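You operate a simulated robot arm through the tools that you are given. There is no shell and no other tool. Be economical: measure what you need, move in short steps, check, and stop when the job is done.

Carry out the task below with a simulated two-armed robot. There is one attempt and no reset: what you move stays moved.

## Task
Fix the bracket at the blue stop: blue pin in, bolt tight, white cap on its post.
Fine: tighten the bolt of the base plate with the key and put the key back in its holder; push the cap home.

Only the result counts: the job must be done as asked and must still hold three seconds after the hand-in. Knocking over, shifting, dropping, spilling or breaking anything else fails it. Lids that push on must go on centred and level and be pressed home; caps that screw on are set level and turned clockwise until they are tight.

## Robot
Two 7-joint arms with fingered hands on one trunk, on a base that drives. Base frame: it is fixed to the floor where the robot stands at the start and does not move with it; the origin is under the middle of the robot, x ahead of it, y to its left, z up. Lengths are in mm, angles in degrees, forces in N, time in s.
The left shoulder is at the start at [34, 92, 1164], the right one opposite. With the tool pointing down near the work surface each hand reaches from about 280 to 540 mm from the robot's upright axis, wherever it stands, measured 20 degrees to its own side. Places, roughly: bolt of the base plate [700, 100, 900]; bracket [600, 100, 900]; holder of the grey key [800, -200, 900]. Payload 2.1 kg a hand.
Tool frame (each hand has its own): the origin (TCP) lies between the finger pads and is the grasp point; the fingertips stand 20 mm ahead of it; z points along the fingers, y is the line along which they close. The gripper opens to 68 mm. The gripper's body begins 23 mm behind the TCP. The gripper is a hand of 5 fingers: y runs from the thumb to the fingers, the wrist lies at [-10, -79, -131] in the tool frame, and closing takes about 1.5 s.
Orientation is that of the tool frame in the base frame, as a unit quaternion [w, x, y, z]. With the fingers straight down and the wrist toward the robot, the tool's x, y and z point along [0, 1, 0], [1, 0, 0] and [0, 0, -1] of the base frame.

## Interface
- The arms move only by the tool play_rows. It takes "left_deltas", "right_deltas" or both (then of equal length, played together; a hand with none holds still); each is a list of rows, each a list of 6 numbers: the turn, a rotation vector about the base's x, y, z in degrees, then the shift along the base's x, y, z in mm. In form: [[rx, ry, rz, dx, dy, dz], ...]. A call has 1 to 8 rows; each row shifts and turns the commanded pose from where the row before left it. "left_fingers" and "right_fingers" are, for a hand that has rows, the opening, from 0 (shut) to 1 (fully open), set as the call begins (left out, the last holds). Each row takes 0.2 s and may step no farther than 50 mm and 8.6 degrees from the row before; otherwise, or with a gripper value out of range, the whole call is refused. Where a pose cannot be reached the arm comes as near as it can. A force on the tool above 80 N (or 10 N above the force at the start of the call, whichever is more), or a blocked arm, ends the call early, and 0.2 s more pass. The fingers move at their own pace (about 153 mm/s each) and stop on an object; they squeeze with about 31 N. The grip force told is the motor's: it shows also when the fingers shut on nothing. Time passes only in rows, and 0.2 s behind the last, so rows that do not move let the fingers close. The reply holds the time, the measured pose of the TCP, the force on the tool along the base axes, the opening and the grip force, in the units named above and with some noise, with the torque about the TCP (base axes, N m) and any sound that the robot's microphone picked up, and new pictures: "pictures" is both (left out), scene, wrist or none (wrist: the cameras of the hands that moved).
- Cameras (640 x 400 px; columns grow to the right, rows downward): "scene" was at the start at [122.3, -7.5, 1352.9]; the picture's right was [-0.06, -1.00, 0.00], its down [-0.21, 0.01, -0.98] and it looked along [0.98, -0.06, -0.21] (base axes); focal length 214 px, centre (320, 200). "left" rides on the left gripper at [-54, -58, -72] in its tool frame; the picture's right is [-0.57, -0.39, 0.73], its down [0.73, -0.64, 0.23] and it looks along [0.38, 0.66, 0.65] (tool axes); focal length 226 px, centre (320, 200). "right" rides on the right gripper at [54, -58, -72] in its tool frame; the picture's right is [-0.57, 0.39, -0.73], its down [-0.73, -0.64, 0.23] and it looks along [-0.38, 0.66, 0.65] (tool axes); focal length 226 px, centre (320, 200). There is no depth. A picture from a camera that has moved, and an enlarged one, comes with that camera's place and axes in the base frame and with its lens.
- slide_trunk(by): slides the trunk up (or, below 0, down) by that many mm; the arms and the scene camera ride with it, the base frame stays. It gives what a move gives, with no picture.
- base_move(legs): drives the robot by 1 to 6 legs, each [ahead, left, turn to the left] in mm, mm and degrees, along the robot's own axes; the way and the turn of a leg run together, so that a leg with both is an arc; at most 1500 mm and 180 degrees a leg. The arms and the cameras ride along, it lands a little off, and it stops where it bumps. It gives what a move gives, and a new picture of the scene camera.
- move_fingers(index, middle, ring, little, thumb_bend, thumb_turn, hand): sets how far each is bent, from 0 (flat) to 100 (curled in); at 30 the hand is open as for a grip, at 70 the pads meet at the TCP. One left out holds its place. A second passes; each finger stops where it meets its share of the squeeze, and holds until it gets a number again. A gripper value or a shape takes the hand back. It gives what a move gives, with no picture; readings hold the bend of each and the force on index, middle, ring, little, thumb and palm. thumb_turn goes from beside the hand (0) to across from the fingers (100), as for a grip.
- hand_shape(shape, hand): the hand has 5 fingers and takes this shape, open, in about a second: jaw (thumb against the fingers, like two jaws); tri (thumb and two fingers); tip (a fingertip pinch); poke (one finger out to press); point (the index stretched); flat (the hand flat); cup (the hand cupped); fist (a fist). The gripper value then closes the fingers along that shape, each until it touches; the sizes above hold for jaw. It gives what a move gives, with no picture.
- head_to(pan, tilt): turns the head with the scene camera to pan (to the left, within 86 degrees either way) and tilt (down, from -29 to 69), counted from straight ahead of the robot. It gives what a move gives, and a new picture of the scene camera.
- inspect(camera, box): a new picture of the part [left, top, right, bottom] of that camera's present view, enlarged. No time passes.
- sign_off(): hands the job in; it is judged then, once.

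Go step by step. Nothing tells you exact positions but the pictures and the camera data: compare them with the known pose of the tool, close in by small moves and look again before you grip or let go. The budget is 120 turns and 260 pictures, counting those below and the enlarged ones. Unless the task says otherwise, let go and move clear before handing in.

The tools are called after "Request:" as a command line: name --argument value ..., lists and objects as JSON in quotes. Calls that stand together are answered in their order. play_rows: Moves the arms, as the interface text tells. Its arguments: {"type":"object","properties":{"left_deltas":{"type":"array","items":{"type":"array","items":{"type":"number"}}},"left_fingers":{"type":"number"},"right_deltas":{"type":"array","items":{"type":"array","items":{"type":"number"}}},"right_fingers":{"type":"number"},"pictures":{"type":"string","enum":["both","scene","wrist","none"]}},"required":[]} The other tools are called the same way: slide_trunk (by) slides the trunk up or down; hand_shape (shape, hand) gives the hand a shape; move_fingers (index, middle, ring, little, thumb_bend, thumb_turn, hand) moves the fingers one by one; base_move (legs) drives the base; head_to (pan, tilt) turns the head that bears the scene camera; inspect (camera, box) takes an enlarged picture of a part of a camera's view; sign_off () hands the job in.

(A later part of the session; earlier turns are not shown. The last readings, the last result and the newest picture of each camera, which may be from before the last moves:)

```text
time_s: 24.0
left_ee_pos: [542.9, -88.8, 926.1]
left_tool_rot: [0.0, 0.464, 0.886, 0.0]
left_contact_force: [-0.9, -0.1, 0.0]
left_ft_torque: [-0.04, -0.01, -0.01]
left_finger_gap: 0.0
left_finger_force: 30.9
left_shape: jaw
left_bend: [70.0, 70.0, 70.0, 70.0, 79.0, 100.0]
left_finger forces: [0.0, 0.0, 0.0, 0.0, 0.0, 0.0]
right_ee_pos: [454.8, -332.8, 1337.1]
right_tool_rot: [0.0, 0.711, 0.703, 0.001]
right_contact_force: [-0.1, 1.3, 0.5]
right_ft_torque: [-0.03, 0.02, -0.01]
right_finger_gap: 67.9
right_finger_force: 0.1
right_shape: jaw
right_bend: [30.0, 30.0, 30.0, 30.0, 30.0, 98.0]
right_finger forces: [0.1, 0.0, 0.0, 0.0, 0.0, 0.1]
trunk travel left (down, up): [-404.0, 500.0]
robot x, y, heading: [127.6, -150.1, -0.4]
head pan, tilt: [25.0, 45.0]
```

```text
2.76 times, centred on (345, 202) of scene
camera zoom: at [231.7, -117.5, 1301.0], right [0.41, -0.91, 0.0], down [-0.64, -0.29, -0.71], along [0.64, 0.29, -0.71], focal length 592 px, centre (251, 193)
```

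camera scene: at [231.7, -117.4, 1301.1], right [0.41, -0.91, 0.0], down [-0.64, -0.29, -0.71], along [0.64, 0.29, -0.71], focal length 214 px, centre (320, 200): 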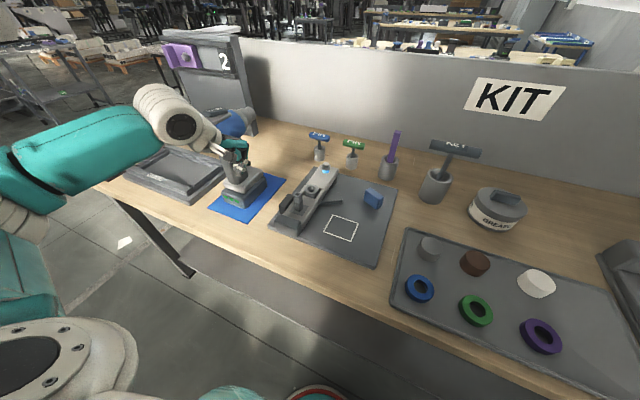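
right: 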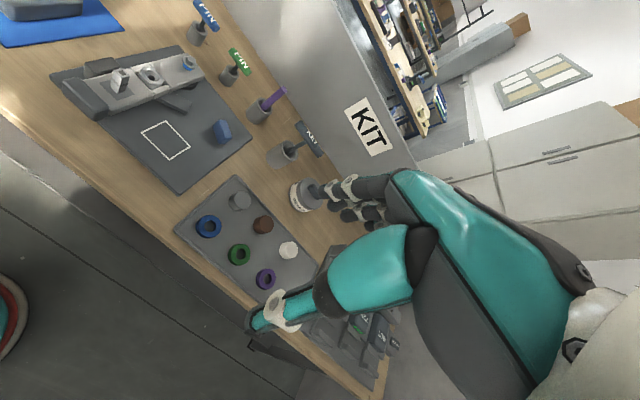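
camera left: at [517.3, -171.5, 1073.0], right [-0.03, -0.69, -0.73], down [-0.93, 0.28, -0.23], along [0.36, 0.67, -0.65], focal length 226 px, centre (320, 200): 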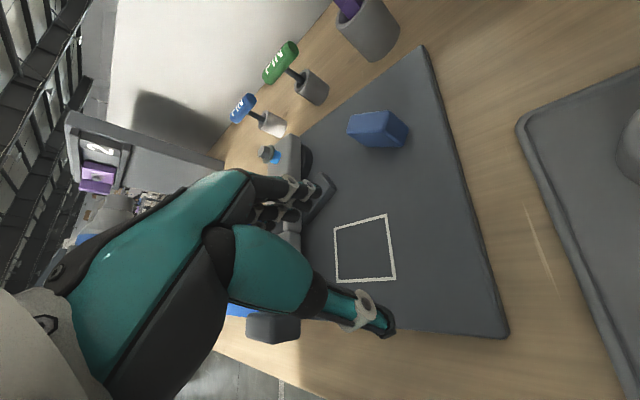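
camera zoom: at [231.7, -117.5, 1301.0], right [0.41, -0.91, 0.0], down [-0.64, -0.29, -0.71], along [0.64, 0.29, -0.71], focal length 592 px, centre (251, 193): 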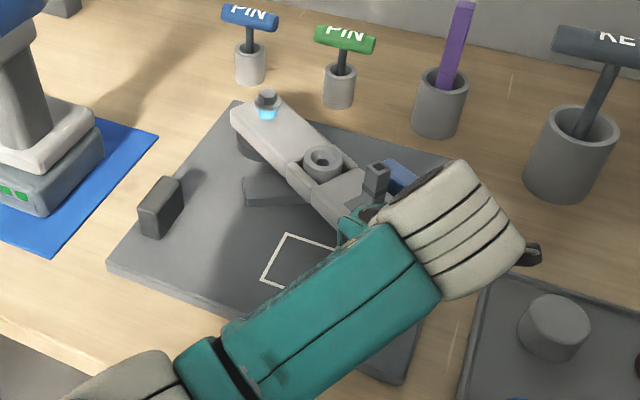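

Request:
play_rows --left_deltas '[[0, 0, 0, 2.8, -2.9, 0], [0, 0, 0, 2.9, -2.8, 0], [0, 0, 0, 2.9, -2.7, 0], [0, 0, 0, 2.9, -2.6, 0], [0, 0, 0, 2.9, -2.6, 0]]' --pictures "none"

Request:
inspect --camera "scene" --box '[280, 130, 410, 275]'

```text
time_s: 25.2
left_ee_pos: [556.9, -101.4, 928.9]
left_tool_rot: [0.0, 0.464, 0.886, -0.002]
left_contact_force: [-4.3, 3.2, -0.4]
left_ft_torque: [0.01, 0.04, 0.12]
left_finger_gap: 0.0
left_finger_force: 30.8
left_shape: jaw
left_bend: [70.0, 70.0, 70.0, 70.0, 77.0, 100.0]
left_finger forces: [0.0, 0.1, 0.0, 0.0, 11.4, 0.0]
right_ee_pos: [455.2, -332.2, 1338.8]
right_tool_rot: [0.0, 0.71, 0.704, 0.0]
right_contact_force: [0.4, 0.3, 0.1]
right_ft_torque: [0.04, 0.01, 0.04]
right_finger_gap: 67.8
right_finger_force: 0.1
right_shape: jaw
right_bend: [30.0, 30.0, 30.0, 30.0, 30.0, 98.0]
right_finger forces: [0.0, 0.0, 0.0, 0.0, 0.1, 0.1]
trunk travel left (down, up): [-404.0, 500.0]
robot x, y, heading: [130.8, -149.5, -0.7]
head pan, tilt: [25.0, 45.0]
```

```text
2.76 times, centred on (345, 202) of scene
camera zoom: at [231.0, -116.9, 1301.0], right [0.41, -0.91, 0.0], down [-0.64, -0.29, -0.71], along [0.64, 0.29, -0.71], focal length 592 px, centre (251, 193)
```

zoom: 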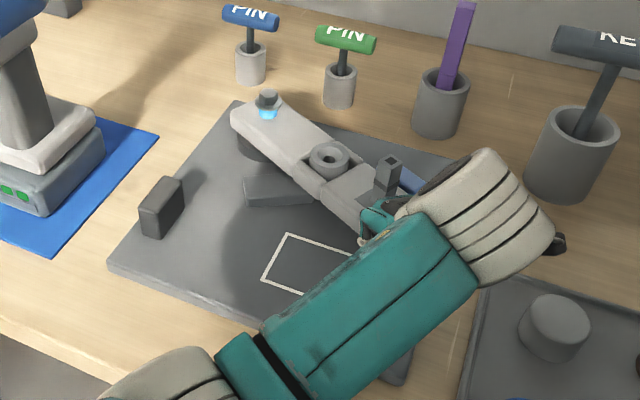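

Request:
play_rows --left_deltas '[[0, 0, 0, 1.5, -1.3, 0], [0, 0, 0, 1.5, -1.3, 0], [0, 0, 0, 1.5, -1.3, 0]]' --pictures "none"

Request:
inspect --camera "scene" --box '[280, 130, 410, 275]'

```text
time_s: 26.0
left_ee_pos: [558.6, -101.7, 929.2]
left_tool_rot: [0.0, 0.463, 0.886, -0.001]
left_contact_force: [-21.4, 18.2, 1.3]
left_ft_torque: [0.0, 0.04, 0.35]
left_finger_gap: 0.0
left_finger_force: 30.8
left_shape: jaw
left_bend: [70.0, 70.0, 70.0, 70.0, 74.0, 100.0]
left_finger forces: [13.8, 0.0, 0.0, 0.1, 36.3, 0.0]
right_ee_pos: [450.8, -330.1, 1338.9]
right_tool_rot: [0.002, 0.709, 0.705, 0.0]
right_contact_force: [0.0, -0.4, 0.2]
right_ft_torque: [0.01, -0.01, -0.03]
right_finger_gap: 67.7
right_finger_force: 0.0
right_shape: jaw
right_bend: [30.0, 30.0, 30.0, 30.0, 30.0, 98.0]
right_finger forces: [0.0, 0.1, 0.0, 0.0, 0.0, 0.0]
trunk travel left (down, up): [-404.0, 500.0]
robot x, y, heading: [125.0, -149.1, -0.6]
head pan, tilt: [25.0, 45.0]
```

```text
2.76 times, centred on (345, 202) of scene
camera zoom: at [228.4, -114.7, 1301.2], right [0.42, -0.91, 0.0], down [-0.64, -0.3, -0.71], along [0.64, 0.29, -0.71], focal length 592 px, centre (251, 193)
```

zoom: 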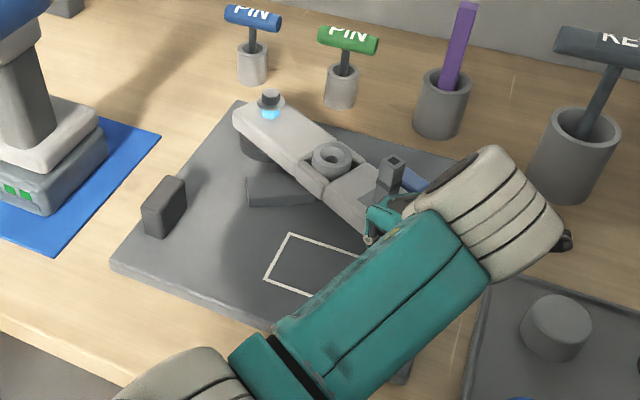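

The bracket is firm against the blue stop (28 N). I'll back the hand off, lift it clear and look.

Request:
play_rows --left_deltas '[[0, 0, 0, -6, 6, 0], [0, 0, 0, -15, 15, 0], [0, 0, 0, -10, 15, 40], [0, 0, -8, 0, 20, 45], [0, 0, -8, 0, 30, 40], [0, 0, -8, 0, 40, 30], [0, 0, -8, 0, 40, 30], [0, 0, -8, 0, 40, 20]]' --left_fingers 0 --pictures "none"

Request:
play_rows --left_deltas '[[0, 0, -5, 0, 40, 20], [0, 0, 0, 0, 40, 10], [0, 0, 0, 0, 0, 0]]' --left_fingers 1 --pictures "none"

Request:
inspect --camera "scene" --box '[280, 130, 410, 275]'

```text
time_s: 27.8
left_ee_pos: [531.8, 99.7, 1132.6]
left_tool_rot: [0.0, 0.74, 0.673, -0.002]
left_contact_force: [0.5, 0.6, -0.4]
left_ft_torque: [0.01, 0.02, 0.04]
left_finger_gap: 0.1
left_finger_force: 31.1
left_shape: jaw
left_bend: [70.0, 70.0, 70.0, 70.0, 78.0, 100.0]
left_finger forces: [0.0, 0.0, 0.0, 0.0, 0.0, 0.0]
right_ee_pos: [455.6, -332.5, 1337.8]
right_tool_rot: [0.001, 0.71, 0.704, -0.001]
right_contact_force: [-0.2, 0.2, -0.4]
right_ft_torque: [0.05, 0.02, -0.02]
right_finger_gap: 67.8
right_finger_force: 0.1
right_shape: jaw
right_bend: [30.0, 30.0, 30.0, 30.0, 30.0, 98.0]
right_finger forces: [0.0, 0.0, 0.0, 0.0, 0.0, 0.0]
trunk travel left (down, up): [-404.0, 500.0]
robot x, y, heading: [127.6, -151.5, -0.5]
head pan, tilt: [25.0, 45.0]
```

```text
time_s: 28.6
left_ee_pos: [531.3, 181.4, 1162.9]
left_tool_rot: [-0.001, 0.768, 0.64, 0.0]
left_contact_force: [0.1, -0.2, 0.1]
left_ft_torque: [-0.02, 0.01, 0.03]
left_finger_gap: 67.7
left_finger_force: 0.0
left_shape: jaw
left_bend: [30.0, 30.0, 30.0, 30.0, 30.0, 98.0]
left_finger forces: [0.0, 0.1, 0.0, 0.0, 0.0, 0.1]
right_ee_pos: [456.6, -332.8, 1337.7]
right_tool_rot: [0.0, 0.71, 0.704, 0.001]
right_contact_force: [0.1, 0.7, -0.3]
right_ft_torque: [0.0, -0.02, 0.0]
right_finger_gap: 67.8
right_finger_force: 0.0
right_shape: jaw
right_bend: [30.0, 30.0, 30.0, 30.0, 30.0, 98.0]
right_finger forces: [0.1, 0.0, 0.0, 0.0, 0.0, 0.0]
trunk travel left (down, up): [-404.0, 500.0]
robot x, y, heading: [126.6, -149.0, -0.3]
head pan, tilt: [25.0, 45.0]
```

```text
2.76 times, centred on (345, 202) of scene
camera zoom: at [231.7, -117.5, 1301.0], right [0.41, -0.91, 0.0], down [-0.64, -0.29, -0.71], along [0.64, 0.29, -0.71], focal length 592 px, centre (251, 193)
```

zoom: 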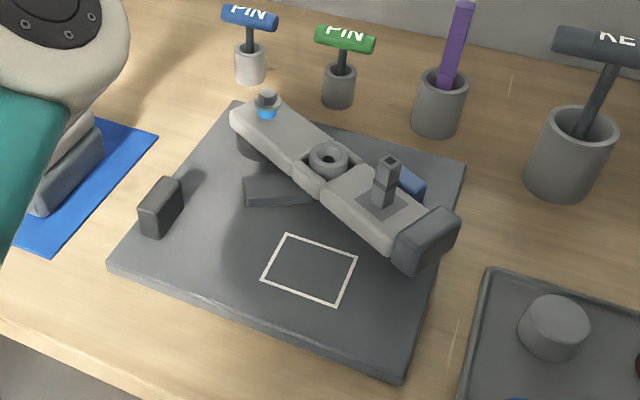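

The bracket sits at the blue stop. Next is the blue pin, at about (811, 149, 956); I'll drive closer so the left hand reaches it.

Request:
base_move --legs '[[0, 150, 0], [150, 0, 0]]'

Request:
head_to --pan 0 --tilt 42

Request:
inspect --camera "scene" --box '[230, 110, 400, 230]'

```text
time_s: 31.0
left_ee_pos: [680.5, 336.7, 1161.3]
left_tool_rot: [-0.001, 0.767, 0.641, 0.0]
left_contact_force: [-0.3, 0.5, -0.5]
left_ft_torque: [-0.01, -0.02, 0.0]
left_finger_gap: 67.5
left_finger_force: 0.0
left_shape: jaw
left_bend: [30.0, 30.0, 30.0, 30.0, 30.0, 98.0]
left_finger forces: [0.0, 0.1, 0.1, 0.1, 0.1, 0.0]
right_ee_pos: [606.3, -178.2, 1337.7]
right_tool_rot: [0.0, 0.708, 0.706, 0.0]
right_contact_force: [0.2, 0.5, 0.0]
right_ft_torque: [0.0, 0.0, -0.03]
right_finger_gap: 67.6
right_finger_force: 0.0
right_shape: jaw
right_bend: [30.0, 30.0, 30.0, 30.0, 30.0, 98.0]
right_finger forces: [0.0, 0.0, 0.0, 0.0, 0.0, 0.0]
trunk travel left (down, up): [-404.0, 500.0]
robot x, y, heading: [276.7, 2.4, -0.2]
head pan, tilt: [25.0, 45.0]
camera scene: at [381.7, 36.4, 1300.9], right [0.42, -0.91, 0.0], down [-0.64, -0.3, -0.71], along [0.64, 0.3, -0.71], focal length 214 px, centre (320, 200)
```

scene: 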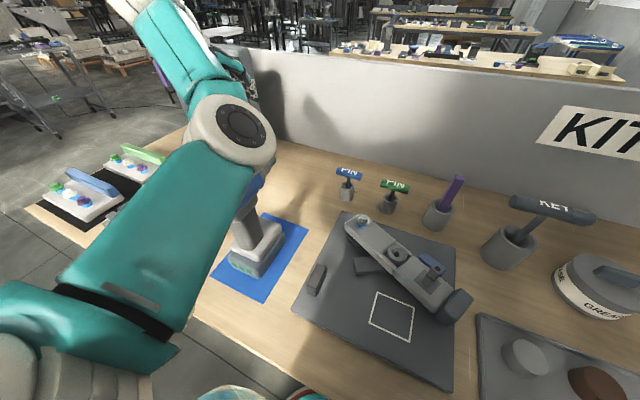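

```text
time_s: 31.9
left_ee_pos: [680.4, 336.8, 1162.8]
left_tool_rot: [-0.001, 0.767, 0.642, 0.001]
left_contact_force: [-0.1, -0.2, -0.3]
left_ft_torque: [-0.02, -0.01, 0.01]
left_finger_gap: 67.4
left_finger_force: 0.1
left_shape: jaw
left_bend: [30.0, 30.0, 30.0, 30.0, 30.0, 98.0]
left_finger forces: [0.1, 0.0, 0.0, 0.0, 0.0, 0.0]
right_ee_pos: [605.9, -178.6, 1337.9]
right_tool_rot: [-0.001, 0.708, 0.706, 0.0]
right_contact_force: [0.4, -0.5, -0.2]
right_ft_torque: [0.0, 0.0, 0.0]
right_finger_gap: 67.8
right_finger_force: 0.0
right_shape: jaw
right_bend: [30.0, 30.0, 30.0, 30.0, 30.0, 98.0]
right_finger forces: [0.0, 0.0, 0.0, 0.0, 0.1, 0.0]
trunk travel left (down, up): [-404.0, 500.0]
robot x, y, heading: [278.7, 2.8, -0.4]
head pan, tilt: [0.0, 42.0]
camera scene: at [390.9, 2.1, 1305.3], right [0.0, -1.0, 0.0], down [-0.67, 0.0, -0.74], along [0.74, 0.0, -0.67], focal length 214 px, centre (320, 200)
```

scene: 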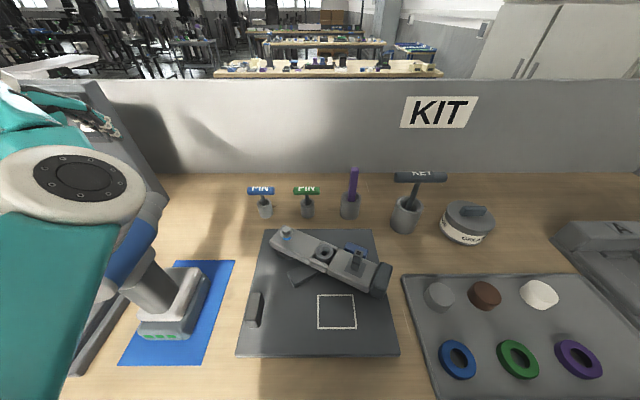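

```text
3.33 times, centred on (315, 170) of scene
camera zoom: at [390.9, 2.1, 1305.3], right [0.0, -1.0, 0.0], down [-0.67, 0.0, -0.74], along [0.74, 0.0, -0.67], focal length 715 px, centre (337, 300)
```

zoom: 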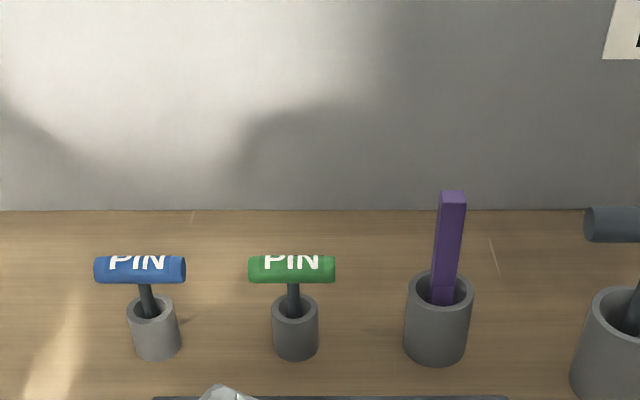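

I'll move a bit closer and bring the left hand over the blue pin, squaring its yaw.

Request:
base_move --legs '[[40, 0, 0]]'

Request:
play_rows --left_deltas '[[0, 0, 5.4, 20, -42, -10], [0, 0, 5, 20, -42, -10], [0, 0, 0, 20, -42, -15], [0, 0, 0, 20, -42, -20], [0, 0, 0, 10, -20, -25], [0, 0, 0, 0, 0, -25], [0, 0, 0, 0, 0, 0]]' --left_fingers 1 --pictures "both"

Request:
inspect --camera "scene" --box '[180, 100, 350, 230]'

```text
time_s: 33.0
left_ee_pos: [716.4, 336.8, 1162.2]
left_tool_rot: [-0.001, 0.767, 0.642, -0.001]
left_contact_force: [-0.3, -0.1, 0.7]
left_ft_torque: [0.0, -0.02, 0.02]
left_finger_gap: 67.6
left_finger_force: 0.1
left_shape: jaw
left_bend: [30.0, 30.0, 30.0, 30.0, 30.0, 98.0]
left_finger forces: [0.0, 0.0, 0.0, 0.1, 0.1, 0.1]
right_ee_pos: [642.4, -179.5, 1336.6]
right_tool_rot: [-0.001, 0.709, 0.705, 0.0]
right_contact_force: [0.6, -0.6, -0.1]
right_ft_torque: [0.02, 0.01, -0.01]
right_finger_gap: 67.9
right_finger_force: 0.1
right_shape: jaw
right_bend: [30.0, 30.0, 30.0, 30.0, 30.0, 98.0]
right_finger forces: [0.1, 0.0, 0.1, 0.1, 0.0, 0.1]
trunk travel left (down, up): [-404.0, 500.0]
robot x, y, heading: [316.9, 1.8, 0.0]
head pan, tilt: [0.0, 42.0]
stopped in leg 1: the robot was blocked; the commanded pose is now the measured one
camera scene: at [427.8, 1.8, 1305.2], right [0.0, -1.0, 0.0], down [-0.67, 0.0, -0.74], along [0.74, 0.0, -0.67], focal length 214 px, centre (320, 200)
```

scene: 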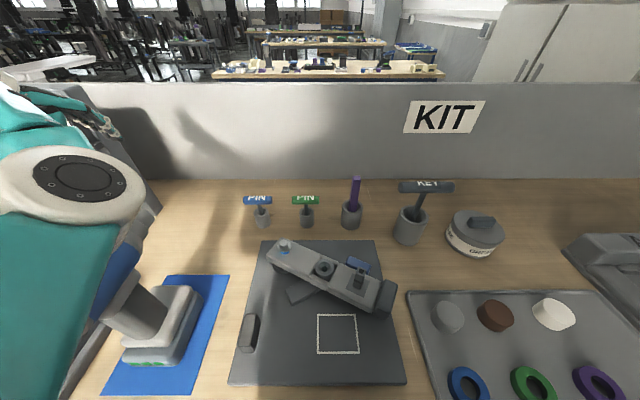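

```text
refused: row 4 steps farther than a row can; nothing moved
```

```text
3.08 times, centred on (265, 165) of scene
camera zoom: at [427.8, 1.8, 1305.2], right [0.0, -1.0, 0.0], down [-0.67, 0.0, -0.74], along [0.74, 0.0, -0.67], focal length 660 px, centre (489, 308)
```

zoom: 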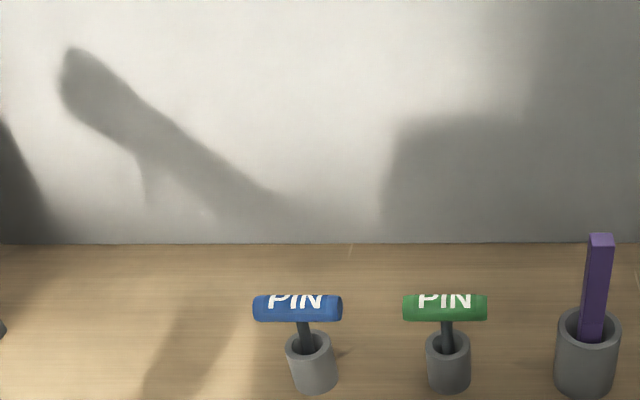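

Request:
base_move --legs '[[-8, 0, 0]]'

Request:
play_rows --left_deltas '[[0, 0, 5.4, 20, -42, -10], [0, 0, 5, 20, -42, -10], [0, 0, 0, 20, -40, -15], [0, 0, 0, 20, -40, -15], [0, 0, 0, 17, -20, -25], [0, 0, 0, 0, 0, -25], [0, 0, 0, 0, 0, 0]]' --left_fingers 1 --pictures "both"

Request:
inspect --camera "scene" --box '[180, 100, 350, 230]'

```text
time_s: 33.7
left_ee_pos: [707.3, 336.2, 1161.2]
left_tool_rot: [-0.001, 0.766, 0.643, -0.001]
left_contact_force: [-0.7, 0.1, 0.5]
left_ft_torque: [-0.02, 0.02, -0.01]
left_finger_gap: 67.6
left_finger_force: 0.1
left_shape: jaw
left_bend: [30.0, 30.0, 30.0, 30.0, 30.0, 98.0]
left_finger forces: [0.0, 0.1, 0.1, 0.0, 0.0, 0.0]
right_ee_pos: [633.3, -178.3, 1337.6]
right_tool_rot: [0.0, 0.708, 0.706, 0.0]
right_contact_force: [0.0, 0.8, -0.3]
right_ft_torque: [-0.01, -0.04, 0.05]
right_finger_gap: 67.7
right_finger_force: 0.0
right_shape: jaw
right_bend: [30.0, 30.0, 30.0, 30.0, 30.0, 98.0]
right_finger forces: [0.0, 0.0, 0.1, 0.1, 0.0, 0.0]
trunk travel left (down, up): [-404.0, 500.0]
robot x, y, heading: [303.9, 4.2, -0.1]
head pan, tilt: [0.0, 42.0]
camera scene: at [418.9, 1.8, 1305.3], right [0.0, -1.0, 0.0], down [-0.67, 0.0, -0.74], along [0.74, 0.0, -0.67], focal length 214 px, centre (320, 200)
```

scene: 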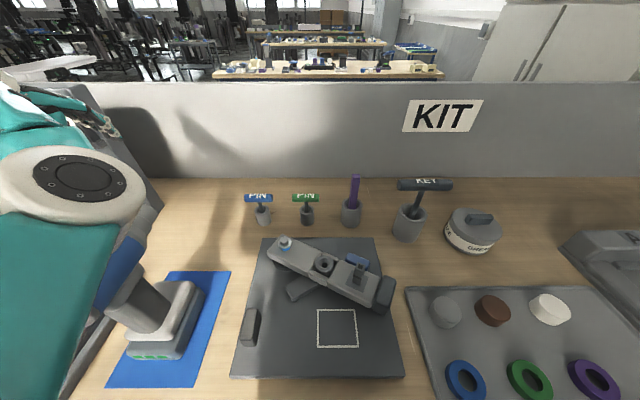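

```text
time_s: 35.3
left_ee_pos: [806.8, 152.7, 1060.9]
left_tool_rot: [-0.001, 0.706, 0.708, -0.001]
left_contact_force: [-0.6, 0.2, -0.3]
left_ft_torque: [0.01, 0.03, 0.01]
left_finger_gap: 67.5
left_finger_force: 0.1
left_shape: jaw
left_bend: [30.0, 30.0, 30.0, 30.0, 30.0, 98.0]
left_finger forces: [0.0, 0.0, 0.1, 0.0, 0.1, 0.0]
right_ee_pos: [635.2, -178.8, 1338.1]
right_tool_rot: [-0.001, 0.708, 0.706, -0.001]
right_contact_force: [-0.5, 0.0, 0.4]
right_ft_torque: [0.0, -0.02, 0.0]
right_finger_gap: 67.8
right_finger_force: 0.1
right_shape: jaw
right_bend: [30.0, 30.0, 30.0, 30.0, 30.0, 98.0]
right_finger forces: [0.0, 0.0, 0.0, 0.0, 0.0, 0.0]
trunk travel left (down, up): [-404.0, 500.0]
robot x, y, heading: [305.4, 4.9, -0.2]
head pan, tilt: [0.0, 42.0]
camera scene: at [419.2, 1.8, 1305.3], right [0.0, -1.0, 0.0], down [-0.67, 0.0, -0.74], along [0.74, 0.0, -0.67], focal length 214 px, centre (320, 200)
camera left: at [748.1, 98.4, 1133.5], right [-0.39, -0.57, -0.73], down [-0.64, 0.73, -0.23], along [0.66, 0.38, -0.65], focal length 226 px, centre (320, 200)
```

scene: 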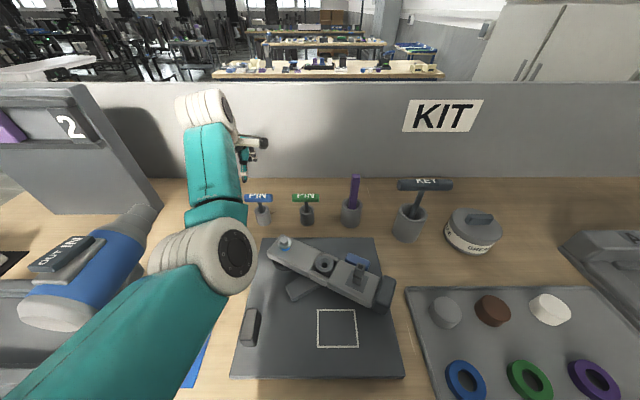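
left: 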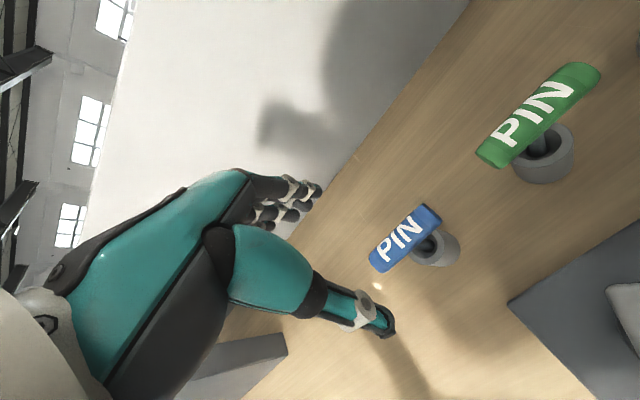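

```text
3.08 times, centred on (265, 165) of scene
camera zoom: at [419.2, 1.8, 1305.3], right [0.0, -1.0, 0.0], down [-0.67, 0.0, -0.74], along [0.74, 0.0, -0.67], focal length 660 px, centre (489, 308)
```

zoom: 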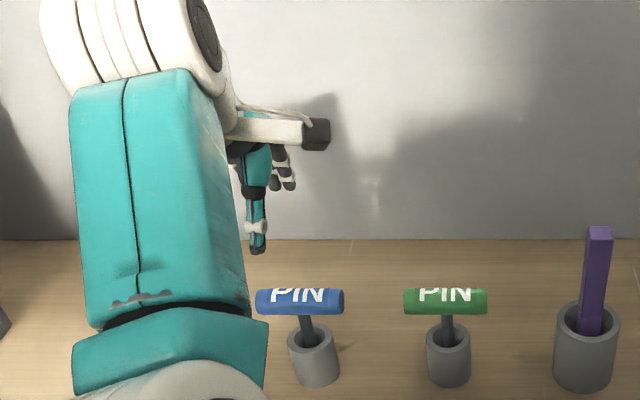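

Request:
play_rows --left_deltas '[[0, 0, 0, 11, 0, -30], [0, 0, 0, 0, 0, -35], [0, 0, 0, 0, 0, 0]]' --pictures "wrist"

Request:
inspect --camera "scene" --box '[200, 140, 320, 240]'

Request:
inspect --camera "left" --box '[260, 120, 500, 370]'

```text
time_s: 36.1
left_ee_pos: [816.5, 153.1, 997.4]
left_tool_rot: [0.0, 0.705, 0.709, -0.001]
left_contact_force: [0.4, 0.1, -0.8]
left_ft_torque: [0.01, 0.02, -0.03]
left_finger_gap: 67.7
left_finger_force: 0.1
left_shape: jaw
left_bend: [30.0, 30.0, 30.0, 30.0, 30.0, 98.0]
left_finger forces: [0.0, 0.0, 0.0, 0.1, 0.0, 0.0]
right_ee_pos: [634.2, -178.9, 1338.0]
right_tool_rot: [0.001, 0.709, 0.706, 0.0]
right_contact_force: [-0.1, 0.0, -0.2]
right_ft_torque: [0.01, 0.01, 0.01]
right_finger_gap: 67.8
right_finger_force: 0.1
right_shape: jaw
right_bend: [30.0, 30.0, 30.0, 30.0, 30.0, 98.0]
right_finger forces: [0.0, 0.0, 0.0, 0.1, 0.1, 0.0]
trunk travel left (down, up): [-404.0, 500.0]
robot x, y, heading: [309.9, 2.0, -0.2]
head pan, tilt: [0.0, 42.0]
camera left: at [759.8, 99.3, 1069.7], right [-0.39, -0.57, -0.73], down [-0.64, 0.73, -0.23], along [0.66, 0.38, -0.65], focal length 226 px, centre (320, 200)
```

left: 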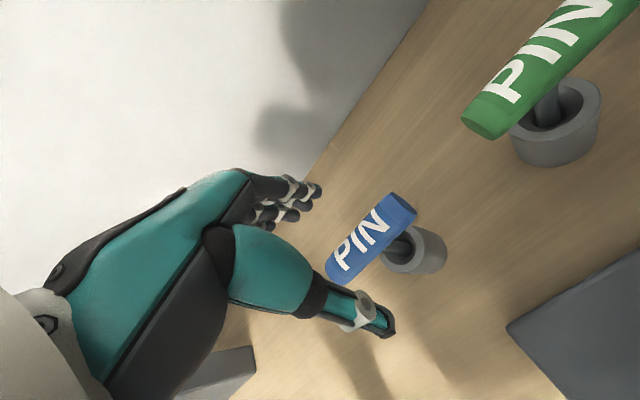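

```text
4.00 times, centred on (260, 190) of scene
camera zoom: at [419.2, 1.7, 1305.3], right [0.0, -1.0, 0.0], down [-0.67, 0.0, -0.74], along [0.74, 0.0, -0.67], focal length 858 px, centre (560, 240)
```

zoom: 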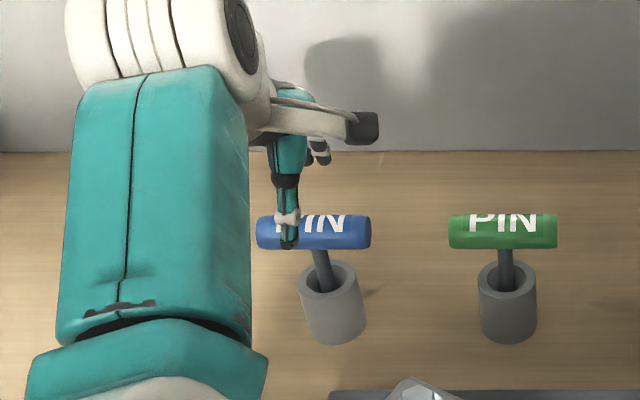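

```text
1.60 times, centred on (380, 245) of left
camera zoom: at [759.8, 99.3, 1069.7], right [-0.39, -0.57, -0.73], down [-0.64, 0.73, -0.23], along [0.66, 0.38, -0.65], focal length 362 px, centre (224, 128)
```

zoom: 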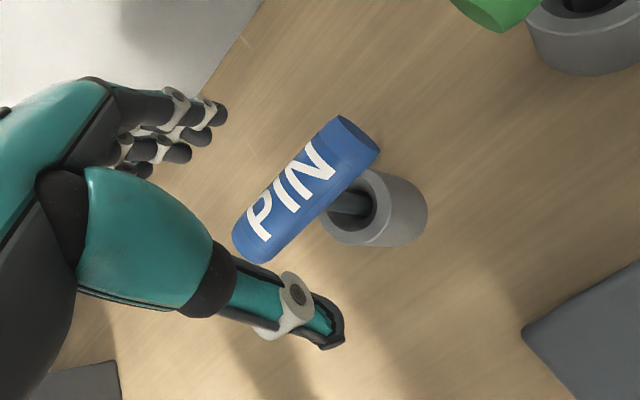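

The handle is at about (821, 154, 952). I'll lower onto it and close.

Request:
play_rows --left_deltas '[[0, 0, 0, 4, 1, -15], [0, 0, 0, 0, 0, -15], [0, 0, 0, 0, 0, -13], [0, 0, 0, 0, 0, 0]]' --pictures "none"

Request:
inspect --camera "left" --box '[260, 120, 500, 370]'

Request:
inspect --camera "scene" --box '[200, 140, 320, 240]'

```text
time_s: 37.1
left_ee_pos: [821.2, 154.1, 954.3]
left_tool_rot: [-0.001, 0.705, 0.709, -0.001]
left_contact_force: [-0.1, 0.0, 0.8]
left_ft_torque: [0.0, 0.01, -0.02]
left_finger_gap: 68.0
left_finger_force: 0.1
left_shape: jaw
left_bend: [30.0, 30.0, 30.0, 30.0, 30.0, 98.0]
left_finger forces: [0.0, 0.0, 0.1, 0.0, 0.1, 0.1]
right_ee_pos: [633.4, -177.9, 1337.8]
right_tool_rot: [0.0, 0.708, 0.706, 0.0]
right_contact_force: [0.3, 0.4, 1.0]
right_ft_torque: [0.0, 0.02, -0.01]
right_finger_gap: 68.1
right_finger_force: 0.1
right_shape: jaw
right_bend: [30.0, 30.0, 30.0, 30.0, 30.0, 98.0]
right_finger forces: [0.0, 0.0, 0.0, 0.1, 0.1, 0.1]
trunk travel left (down, up): [-404.0, 500.0]
robot x, y, heading: [304.7, 2.3, -0.5]
head pan, tilt: [0.0, 42.0]
```

```text
1.60 times, centred on (380, 245) of left
camera zoom: at [763.4, 100.1, 1026.6], right [-0.39, -0.57, -0.73], down [-0.64, 0.73, -0.23], along [0.66, 0.38, -0.65], focal length 362 px, centre (224, 128)
```

zoom: 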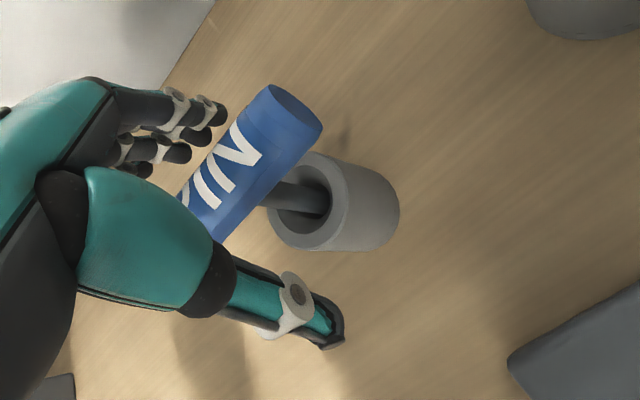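

```text
4.00 times, centred on (260, 190) of scene
camera zoom: at [419.2, 1.8, 1305.3], right [0.0, -1.0, 0.0], down [-0.67, 0.0, -0.74], along [0.74, 0.0, -0.67], focal length 858 px, centre (560, 240)
```

zoom: 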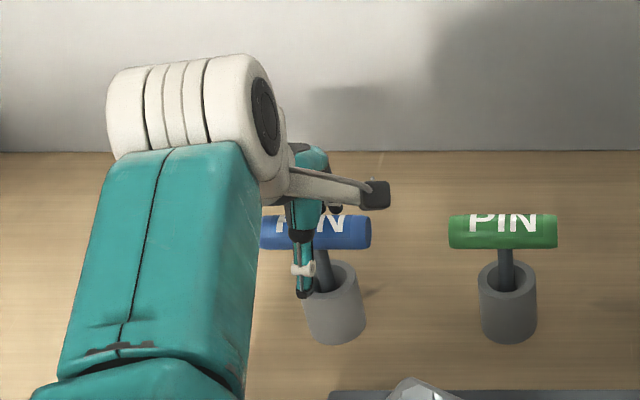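

Request:
play_rows --left_deltas '[[0, 0, 0, 0, 0, 0], [0, 0, 0, 0, 0, 0], [0, 0, 0, 0, 0, 0], [0, 0, 0, 0, 0, 0], [0, 0, 0, 0, 0, 0], [0, 0, 0, 0, 0, 0], [0, 0, 0, 0, 0, 0], [0, 0, 0, 0, 0, 0]]' --left_fingers 0 --pictures "none"

Request:
inspect --camera "left" --box '[260, 120, 500, 370]'

Request:
inspect --camera "scene" --box '[200, 140, 320, 240]'

```text
time_s: 38.9
left_ee_pos: [820.5, 154.0, 954.8]
left_tool_rot: [-0.001, 0.706, 0.709, 0.0]
left_contact_force: [1.3, 0.3, -1.5]
left_ft_torque: [0.04, -0.09, -0.01]
left_finger_gap: 14.8
left_finger_force: 30.9
left_shape: jaw
left_bend: [75.0, 74.0, 71.0, 70.0, 82.0, 99.0]
left_finger forces: [19.2, 5.9, 1.1, 0.7, 22.3, 0.0]
right_ee_pos: [633.7, -179.2, 1336.8]
right_tool_rot: [-0.001, 0.708, 0.706, -0.001]
right_contact_force: [-0.8, -0.2, 0.0]
right_ft_torque: [-0.01, -0.03, -0.01]
right_finger_gap: 67.7
right_finger_force: 0.0
right_shape: jaw
right_bend: [30.0, 30.0, 30.0, 30.0, 30.0, 98.0]
right_finger forces: [0.0, 0.0, 0.1, 0.0, 0.1, 0.0]
trunk travel left (down, up): [-404.0, 500.0]
robot x, y, heading: [304.4, 2.3, -0.0]
head pan, tilt: [0.0, 42.0]
```

```text
1.60 times, centred on (380, 245) of left
camera zoom: at [763.6, 100.0, 1026.7], right [-0.39, -0.57, -0.73], down [-0.64, 0.73, -0.23], along [0.66, 0.38, -0.65], focal length 362 px, centre (224, 128)
```

zoom: 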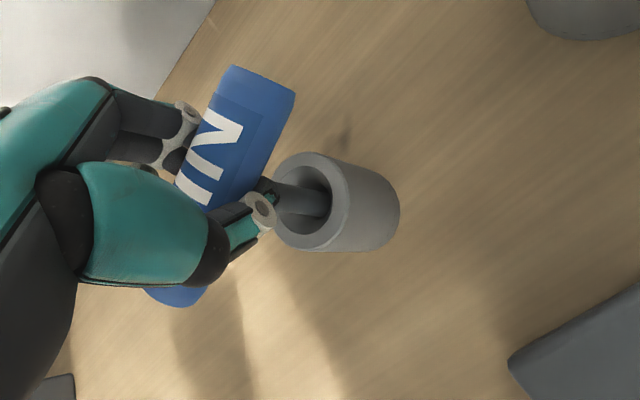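

```text
4.00 times, centred on (260, 190) of scene
camera zoom: at [419.5, 1.8, 1305.3], right [0.0, -1.0, 0.0], down [-0.67, 0.0, -0.74], along [0.74, 0.0, -0.67], focal length 858 px, centre (560, 240)
```

zoom: 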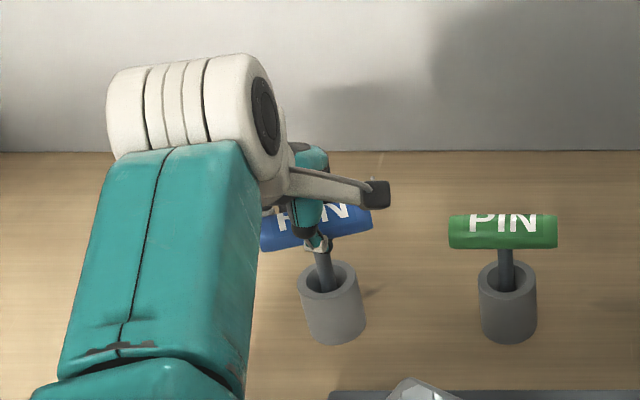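

The pin is gripped, a little turned in yaw. I'll lift it and check its tilt.

Request:
play_rows --left_deltas '[[0, 0, 0, 0, 0, 10], [0, 0, 0, 0, 0, 20], [0, 0, 0, 0, 0, 25], [0, 0, 0, 0, 0, 25], [0, 0, 0, 0, 0, 0]]' --pictures "none"

Request:
inspect --camera "left" --box '[260, 120, 500, 370]'

Request:
inspect --camera "scene" --box '[200, 120, 320, 220]'

```text
time_s: 40.1
left_ee_pos: [820.5, 153.3, 1035.1]
left_tool_rot: [0.0, 0.705, 0.709, -0.001]
left_contact_force: [0.0, 0.0, -1.1]
left_ft_torque: [0.02, 0.01, 0.0]
left_finger_gap: 14.5
left_finger_force: 31.1
left_shape: jaw
left_bend: [75.0, 74.0, 71.0, 70.0, 82.0, 99.0]
left_finger forces: [18.2, 6.0, 0.7, 0.7, 21.9, 0.1]
right_ee_pos: [634.7, -178.1, 1338.2]
right_tool_rot: [0.001, 0.709, 0.705, 0.0]
right_contact_force: [0.7, -0.6, -1.5]
right_ft_torque: [0.02, 0.01, -0.04]
right_finger_gap: 67.8
right_finger_force: 0.0
right_shape: jaw
right_bend: [30.0, 30.0, 30.0, 30.0, 30.0, 98.0]
right_finger forces: [0.0, 0.0, 0.0, 0.0, 0.0, 0.0]
trunk travel left (down, up): [-404.0, 500.0]
robot x, y, heading: [305.6, 3.5, -0.2]
head pan, tilt: [0.0, 42.0]
```

```text
1.60 times, centred on (380, 245) of left
camera zoom: at [762.6, 98.8, 1107.7], right [-0.39, -0.57, -0.73], down [-0.64, 0.73, -0.23], along [0.66, 0.38, -0.65], focal length 362 px, centre (224, 128)
```

zoom: 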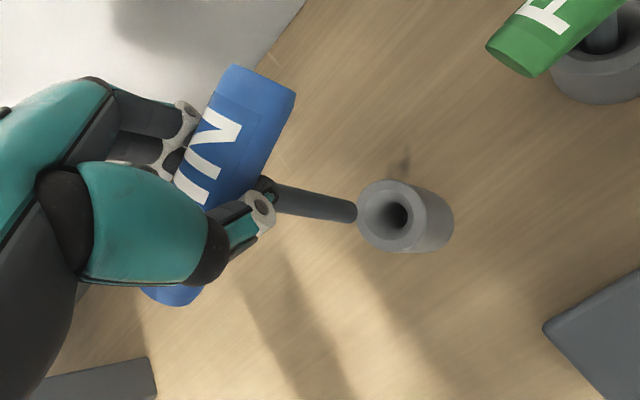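

```text
4.00 times, centred on (260, 170) of scene
camera zoom: at [419.3, 1.8, 1305.3], right [0.0, -1.0, 0.0], down [-0.67, 0.0, -0.74], along [0.74, 0.0, -0.67], focal length 858 px, centre (560, 320)
```

zoom: 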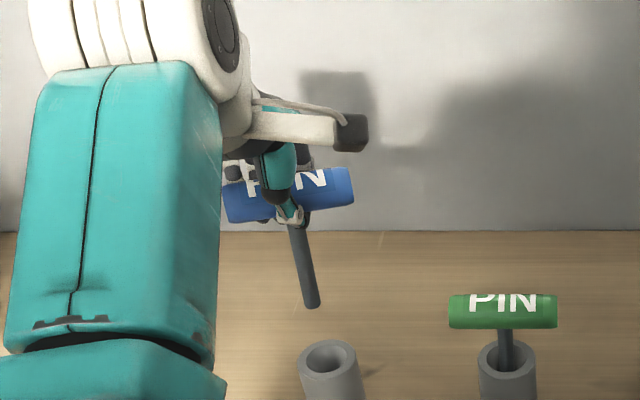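

The pin hangs near vertical, with its tip about (+3, +4, −81) from the TCP. Now I'll measure the boss hole precisely.

Request:
inspect --camera "scene" --box '[260, 225, 400, 315]'

Request:
inspect --camera "right" --box '[0, 0, 320, 200]'

```text
4.44 times, centred on (330, 270) of scene
camera zoom: at [419.3, 1.8, 1305.3], right [0.0, -1.0, 0.0], down [-0.67, 0.0, -0.74], along [0.74, 0.0, -0.67], focal length 953 px, centre (276, -111)
```

zoom: 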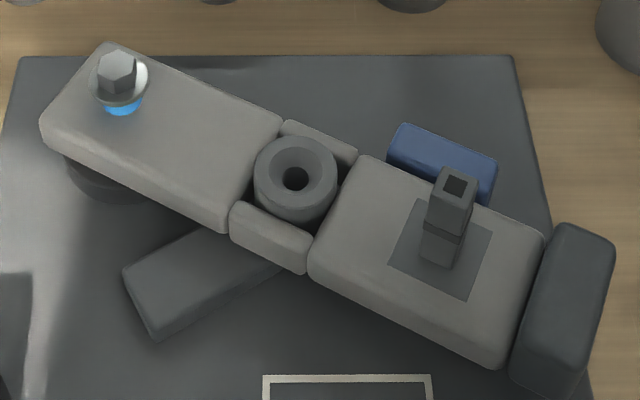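

```text
2.00 times, centred on (160, 100) of right
camera zoom: at [575.9, -123.9, 1409.8], right [0.39, -0.57, 0.73], down [-0.64, -0.73, -0.23], along [0.66, -0.38, -0.65], focal length 452 px, centre (640, 400)
```

zoom: 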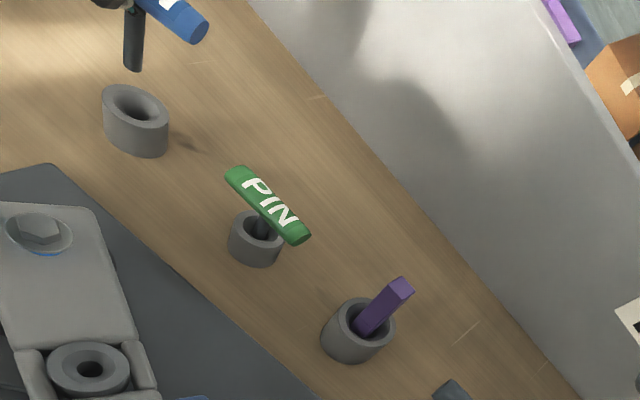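

The boss hole is at about (650, −8, 929). I'll carry the pin above it.

Request:
play_rows --left_deltas '[[0, 0, 0, -20, -19, 10], [0, 0, 0, -31, -29, 0], [0, 0, 0, -31, -29, 0], [0, 0, 0, -31, -29, 0], [0, 0, 0, -31, -29, 0], [0, 0, 0, -29.5, -29, 0], [0, 0, 0, 0, 0, -10], [0, 0, 0, 0, 0, 0]]' --pictures "both"

Request:
inspect --camera "scene" --box '[260, 205, 400, 315]'

Request:
inspect --camera "right" --box '[0, 100, 150, 250]'

```text
time_s: 41.9
left_ee_pos: [648.4, -8.7, 1032.4]
left_tool_rot: [-0.001, 0.705, 0.71, 0.003]
left_contact_force: [-0.1, 0.0, -1.0]
left_ft_torque: [-0.02, -0.02, -0.02]
left_finger_gap: 13.9
left_finger_force: 30.9
left_shape: jaw
left_bend: [75.0, 74.0, 71.0, 70.0, 82.0, 99.0]
left_finger forces: [18.9, 6.5, 0.3, 0.6, 21.2, 0.1]
right_ee_pos: [633.9, -179.0, 1338.1]
right_tool_rot: [0.0, 0.708, 0.706, 0.0]
right_contact_force: [0.6, 0.3, 0.3]
right_ft_torque: [0.02, -0.02, -0.02]
right_finger_gap: 68.1
right_finger_force: 0.0
right_shape: jaw
right_bend: [30.0, 30.0, 30.0, 30.0, 30.0, 98.0]
right_finger forces: [0.1, 0.0, 0.0, 0.0, 0.1, 0.1]
trunk travel left (down, up): [-404.0, 500.0]
robot x, y, heading: [308.9, -0.1, -0.4]
head pan, tilt: [0.0, 42.0]
camera scene: at [419.2, 1.7, 1305.3], right [0.0, -1.0, 0.0], down [-0.67, 0.0, -0.74], along [0.74, 0.0, -0.67], focal length 214 px, centre (320, 200)
camera left: at [590.4, -64.0, 1104.4], right [-0.38, -0.57, -0.73], down [-0.65, 0.73, -0.23], along [0.66, 0.39, -0.64], focal length 226 px, centre (320, 200)
```

scene: 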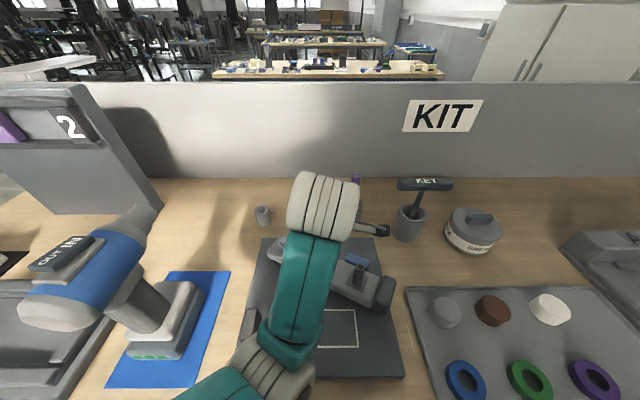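
left: 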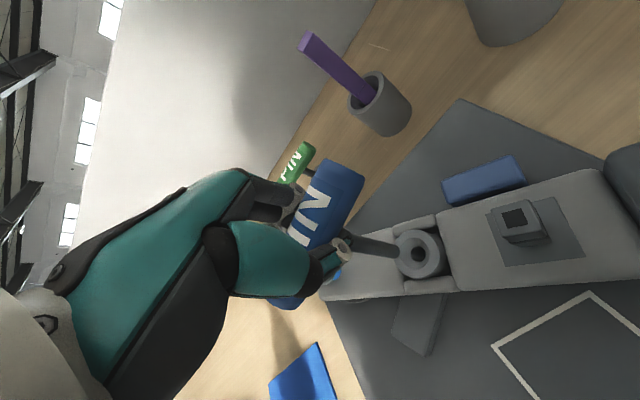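

```text
3.64 times, centred on (330, 260) of scene
camera zoom: at [419.2, 1.7, 1305.3], right [0.0, -1.0, 0.0], down [-0.67, 0.0, -0.74], along [0.74, 0.0, -0.67], focal length 780 px, centre (284, -18)
```

zoom: 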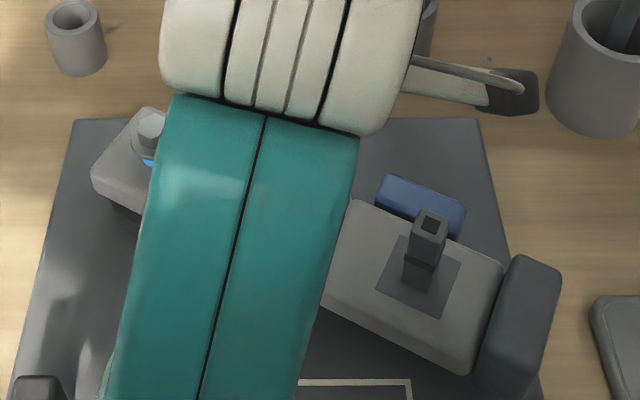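

```text
2.67 times, centred on (75, 175) of right
camera zoom: at [575.8, -124.0, 1409.8], right [0.39, -0.57, 0.73], down [-0.64, -0.73, -0.23], along [0.66, -0.38, -0.65], focal length 603 px, centre (973, 267)
```

zoom: 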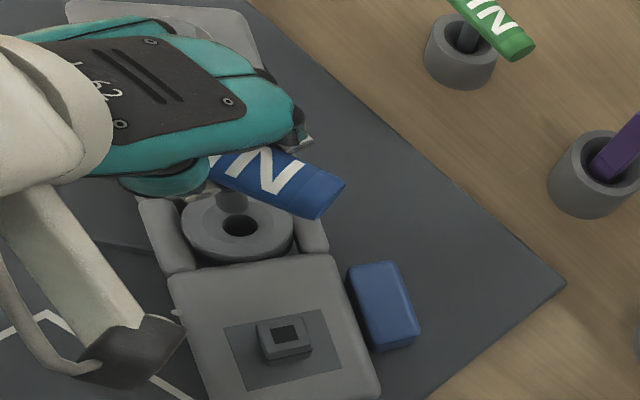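

Request:
inspect --camera "left" --box '[320, 190, 480, 310]'

Request:
inspect --camera "right" --box '[30, 130, 90, 180]'

```text
3.33 times, centred on (400, 250) of left
camera zoom: at [590.4, -64.0, 1104.4], right [-0.38, -0.57, -0.73], down [-0.65, 0.73, -0.23], along [0.66, 0.39, -0.64], focal length 754 px, centre (53, 33)
```

zoom: 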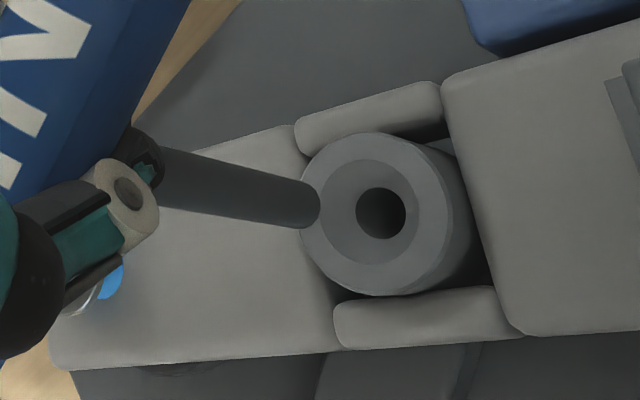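

```text
8.00 times, centred on (60, 155) of right
camera zoom: at [575.8, -124.0, 1409.8], right [0.39, -0.57, 0.73], down [-0.64, -0.73, -0.23], along [0.66, -0.38, -0.65], focal length 1808 px, centre (2400, 560)
```

zoom: 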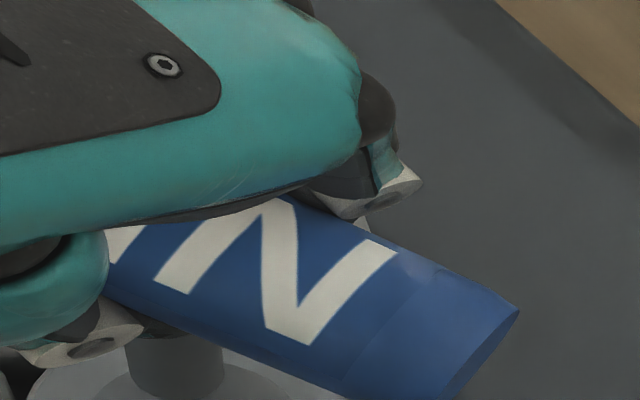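

The tip is about (−2, −3) mm off the hole. I'll correct that and lower slowly into the funnel.

Request:
play_rows --left_deltas '[[0, 0, 0, -2, -3.3, 0], [0, 0, 0, 0, 0, -8], [0, 0, 0, 0, 0, -7], [0, 0, 0, 0, 0, 0]]' --pictures "none"

Request:
inspect --camera "left" --box '[320, 190, 480, 310]'

Request:
inspect --camera "right" --box '[10, 130, 110, 200]'

```text
time_s: 42.9
left_ee_pos: [649.0, -9.5, 1020.4]
left_tool_rot: [0.001, 0.702, 0.712, 0.01]
left_contact_force: [0.0, 0.5, -1.1]
left_ft_torque: [-0.02, -0.03, 0.02]
left_finger_gap: 13.7
left_finger_force: 31.0
left_shape: jaw
left_bend: [75.0, 74.0, 71.0, 70.0, 82.0, 99.0]
left_finger forces: [18.8, 6.6, 0.3, 0.7, 21.4, 0.0]
right_ee_pos: [633.9, -178.6, 1338.6]
right_tool_rot: [0.0, 0.708, 0.706, 0.001]
right_contact_force: [-0.4, -0.3, -0.2]
right_ft_torque: [0.0, 0.0, 0.0]
right_finger_gap: 67.8
right_finger_force: 0.1
right_shape: jaw
right_bend: [30.0, 30.0, 30.0, 30.0, 30.0, 98.0]
right_finger forces: [0.1, 0.1, 0.1, 0.0, 0.0, 0.1]
trunk travel left (down, up): [-404.0, 500.0]
robot x, y, heading: [306.8, 2.9, -0.2]
head pan, tilt: [0.0, 42.0]
```

```text
3.33 times, centred on (400, 250) of left
camera zoom: at [590.4, -65.6, 1091.6], right [-0.37, -0.56, -0.74], down [-0.65, 0.73, -0.23], along [0.67, 0.39, -0.63], focal length 754 px, centre (53, 33)
```

zoom: 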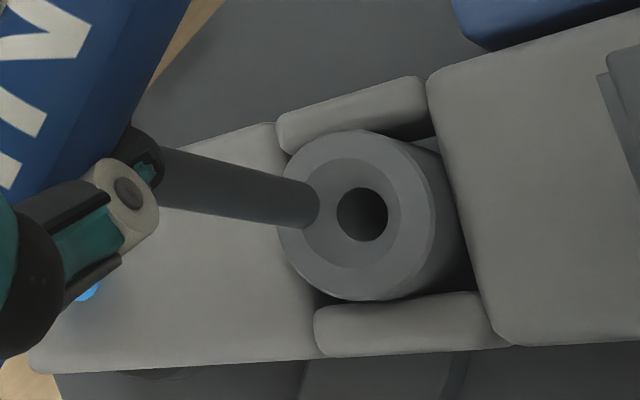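

```text
5.71 times, centred on (60, 165) of right
camera zoom: at [575.8, -124.0, 1409.8], right [0.39, -0.57, 0.73], down [-0.64, -0.73, -0.23], along [0.66, -0.38, -0.65], focal length 1292 px, centre (1806, 400)
```

zoom: 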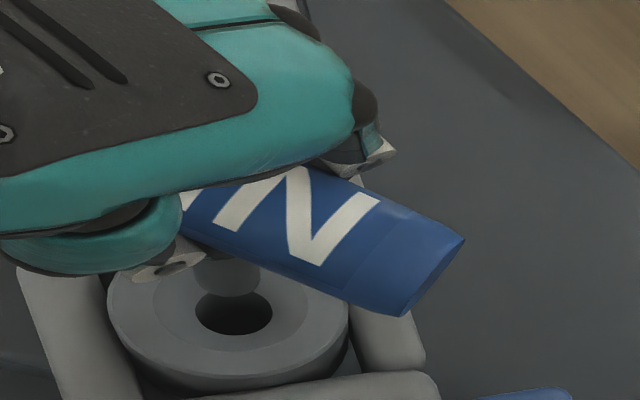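

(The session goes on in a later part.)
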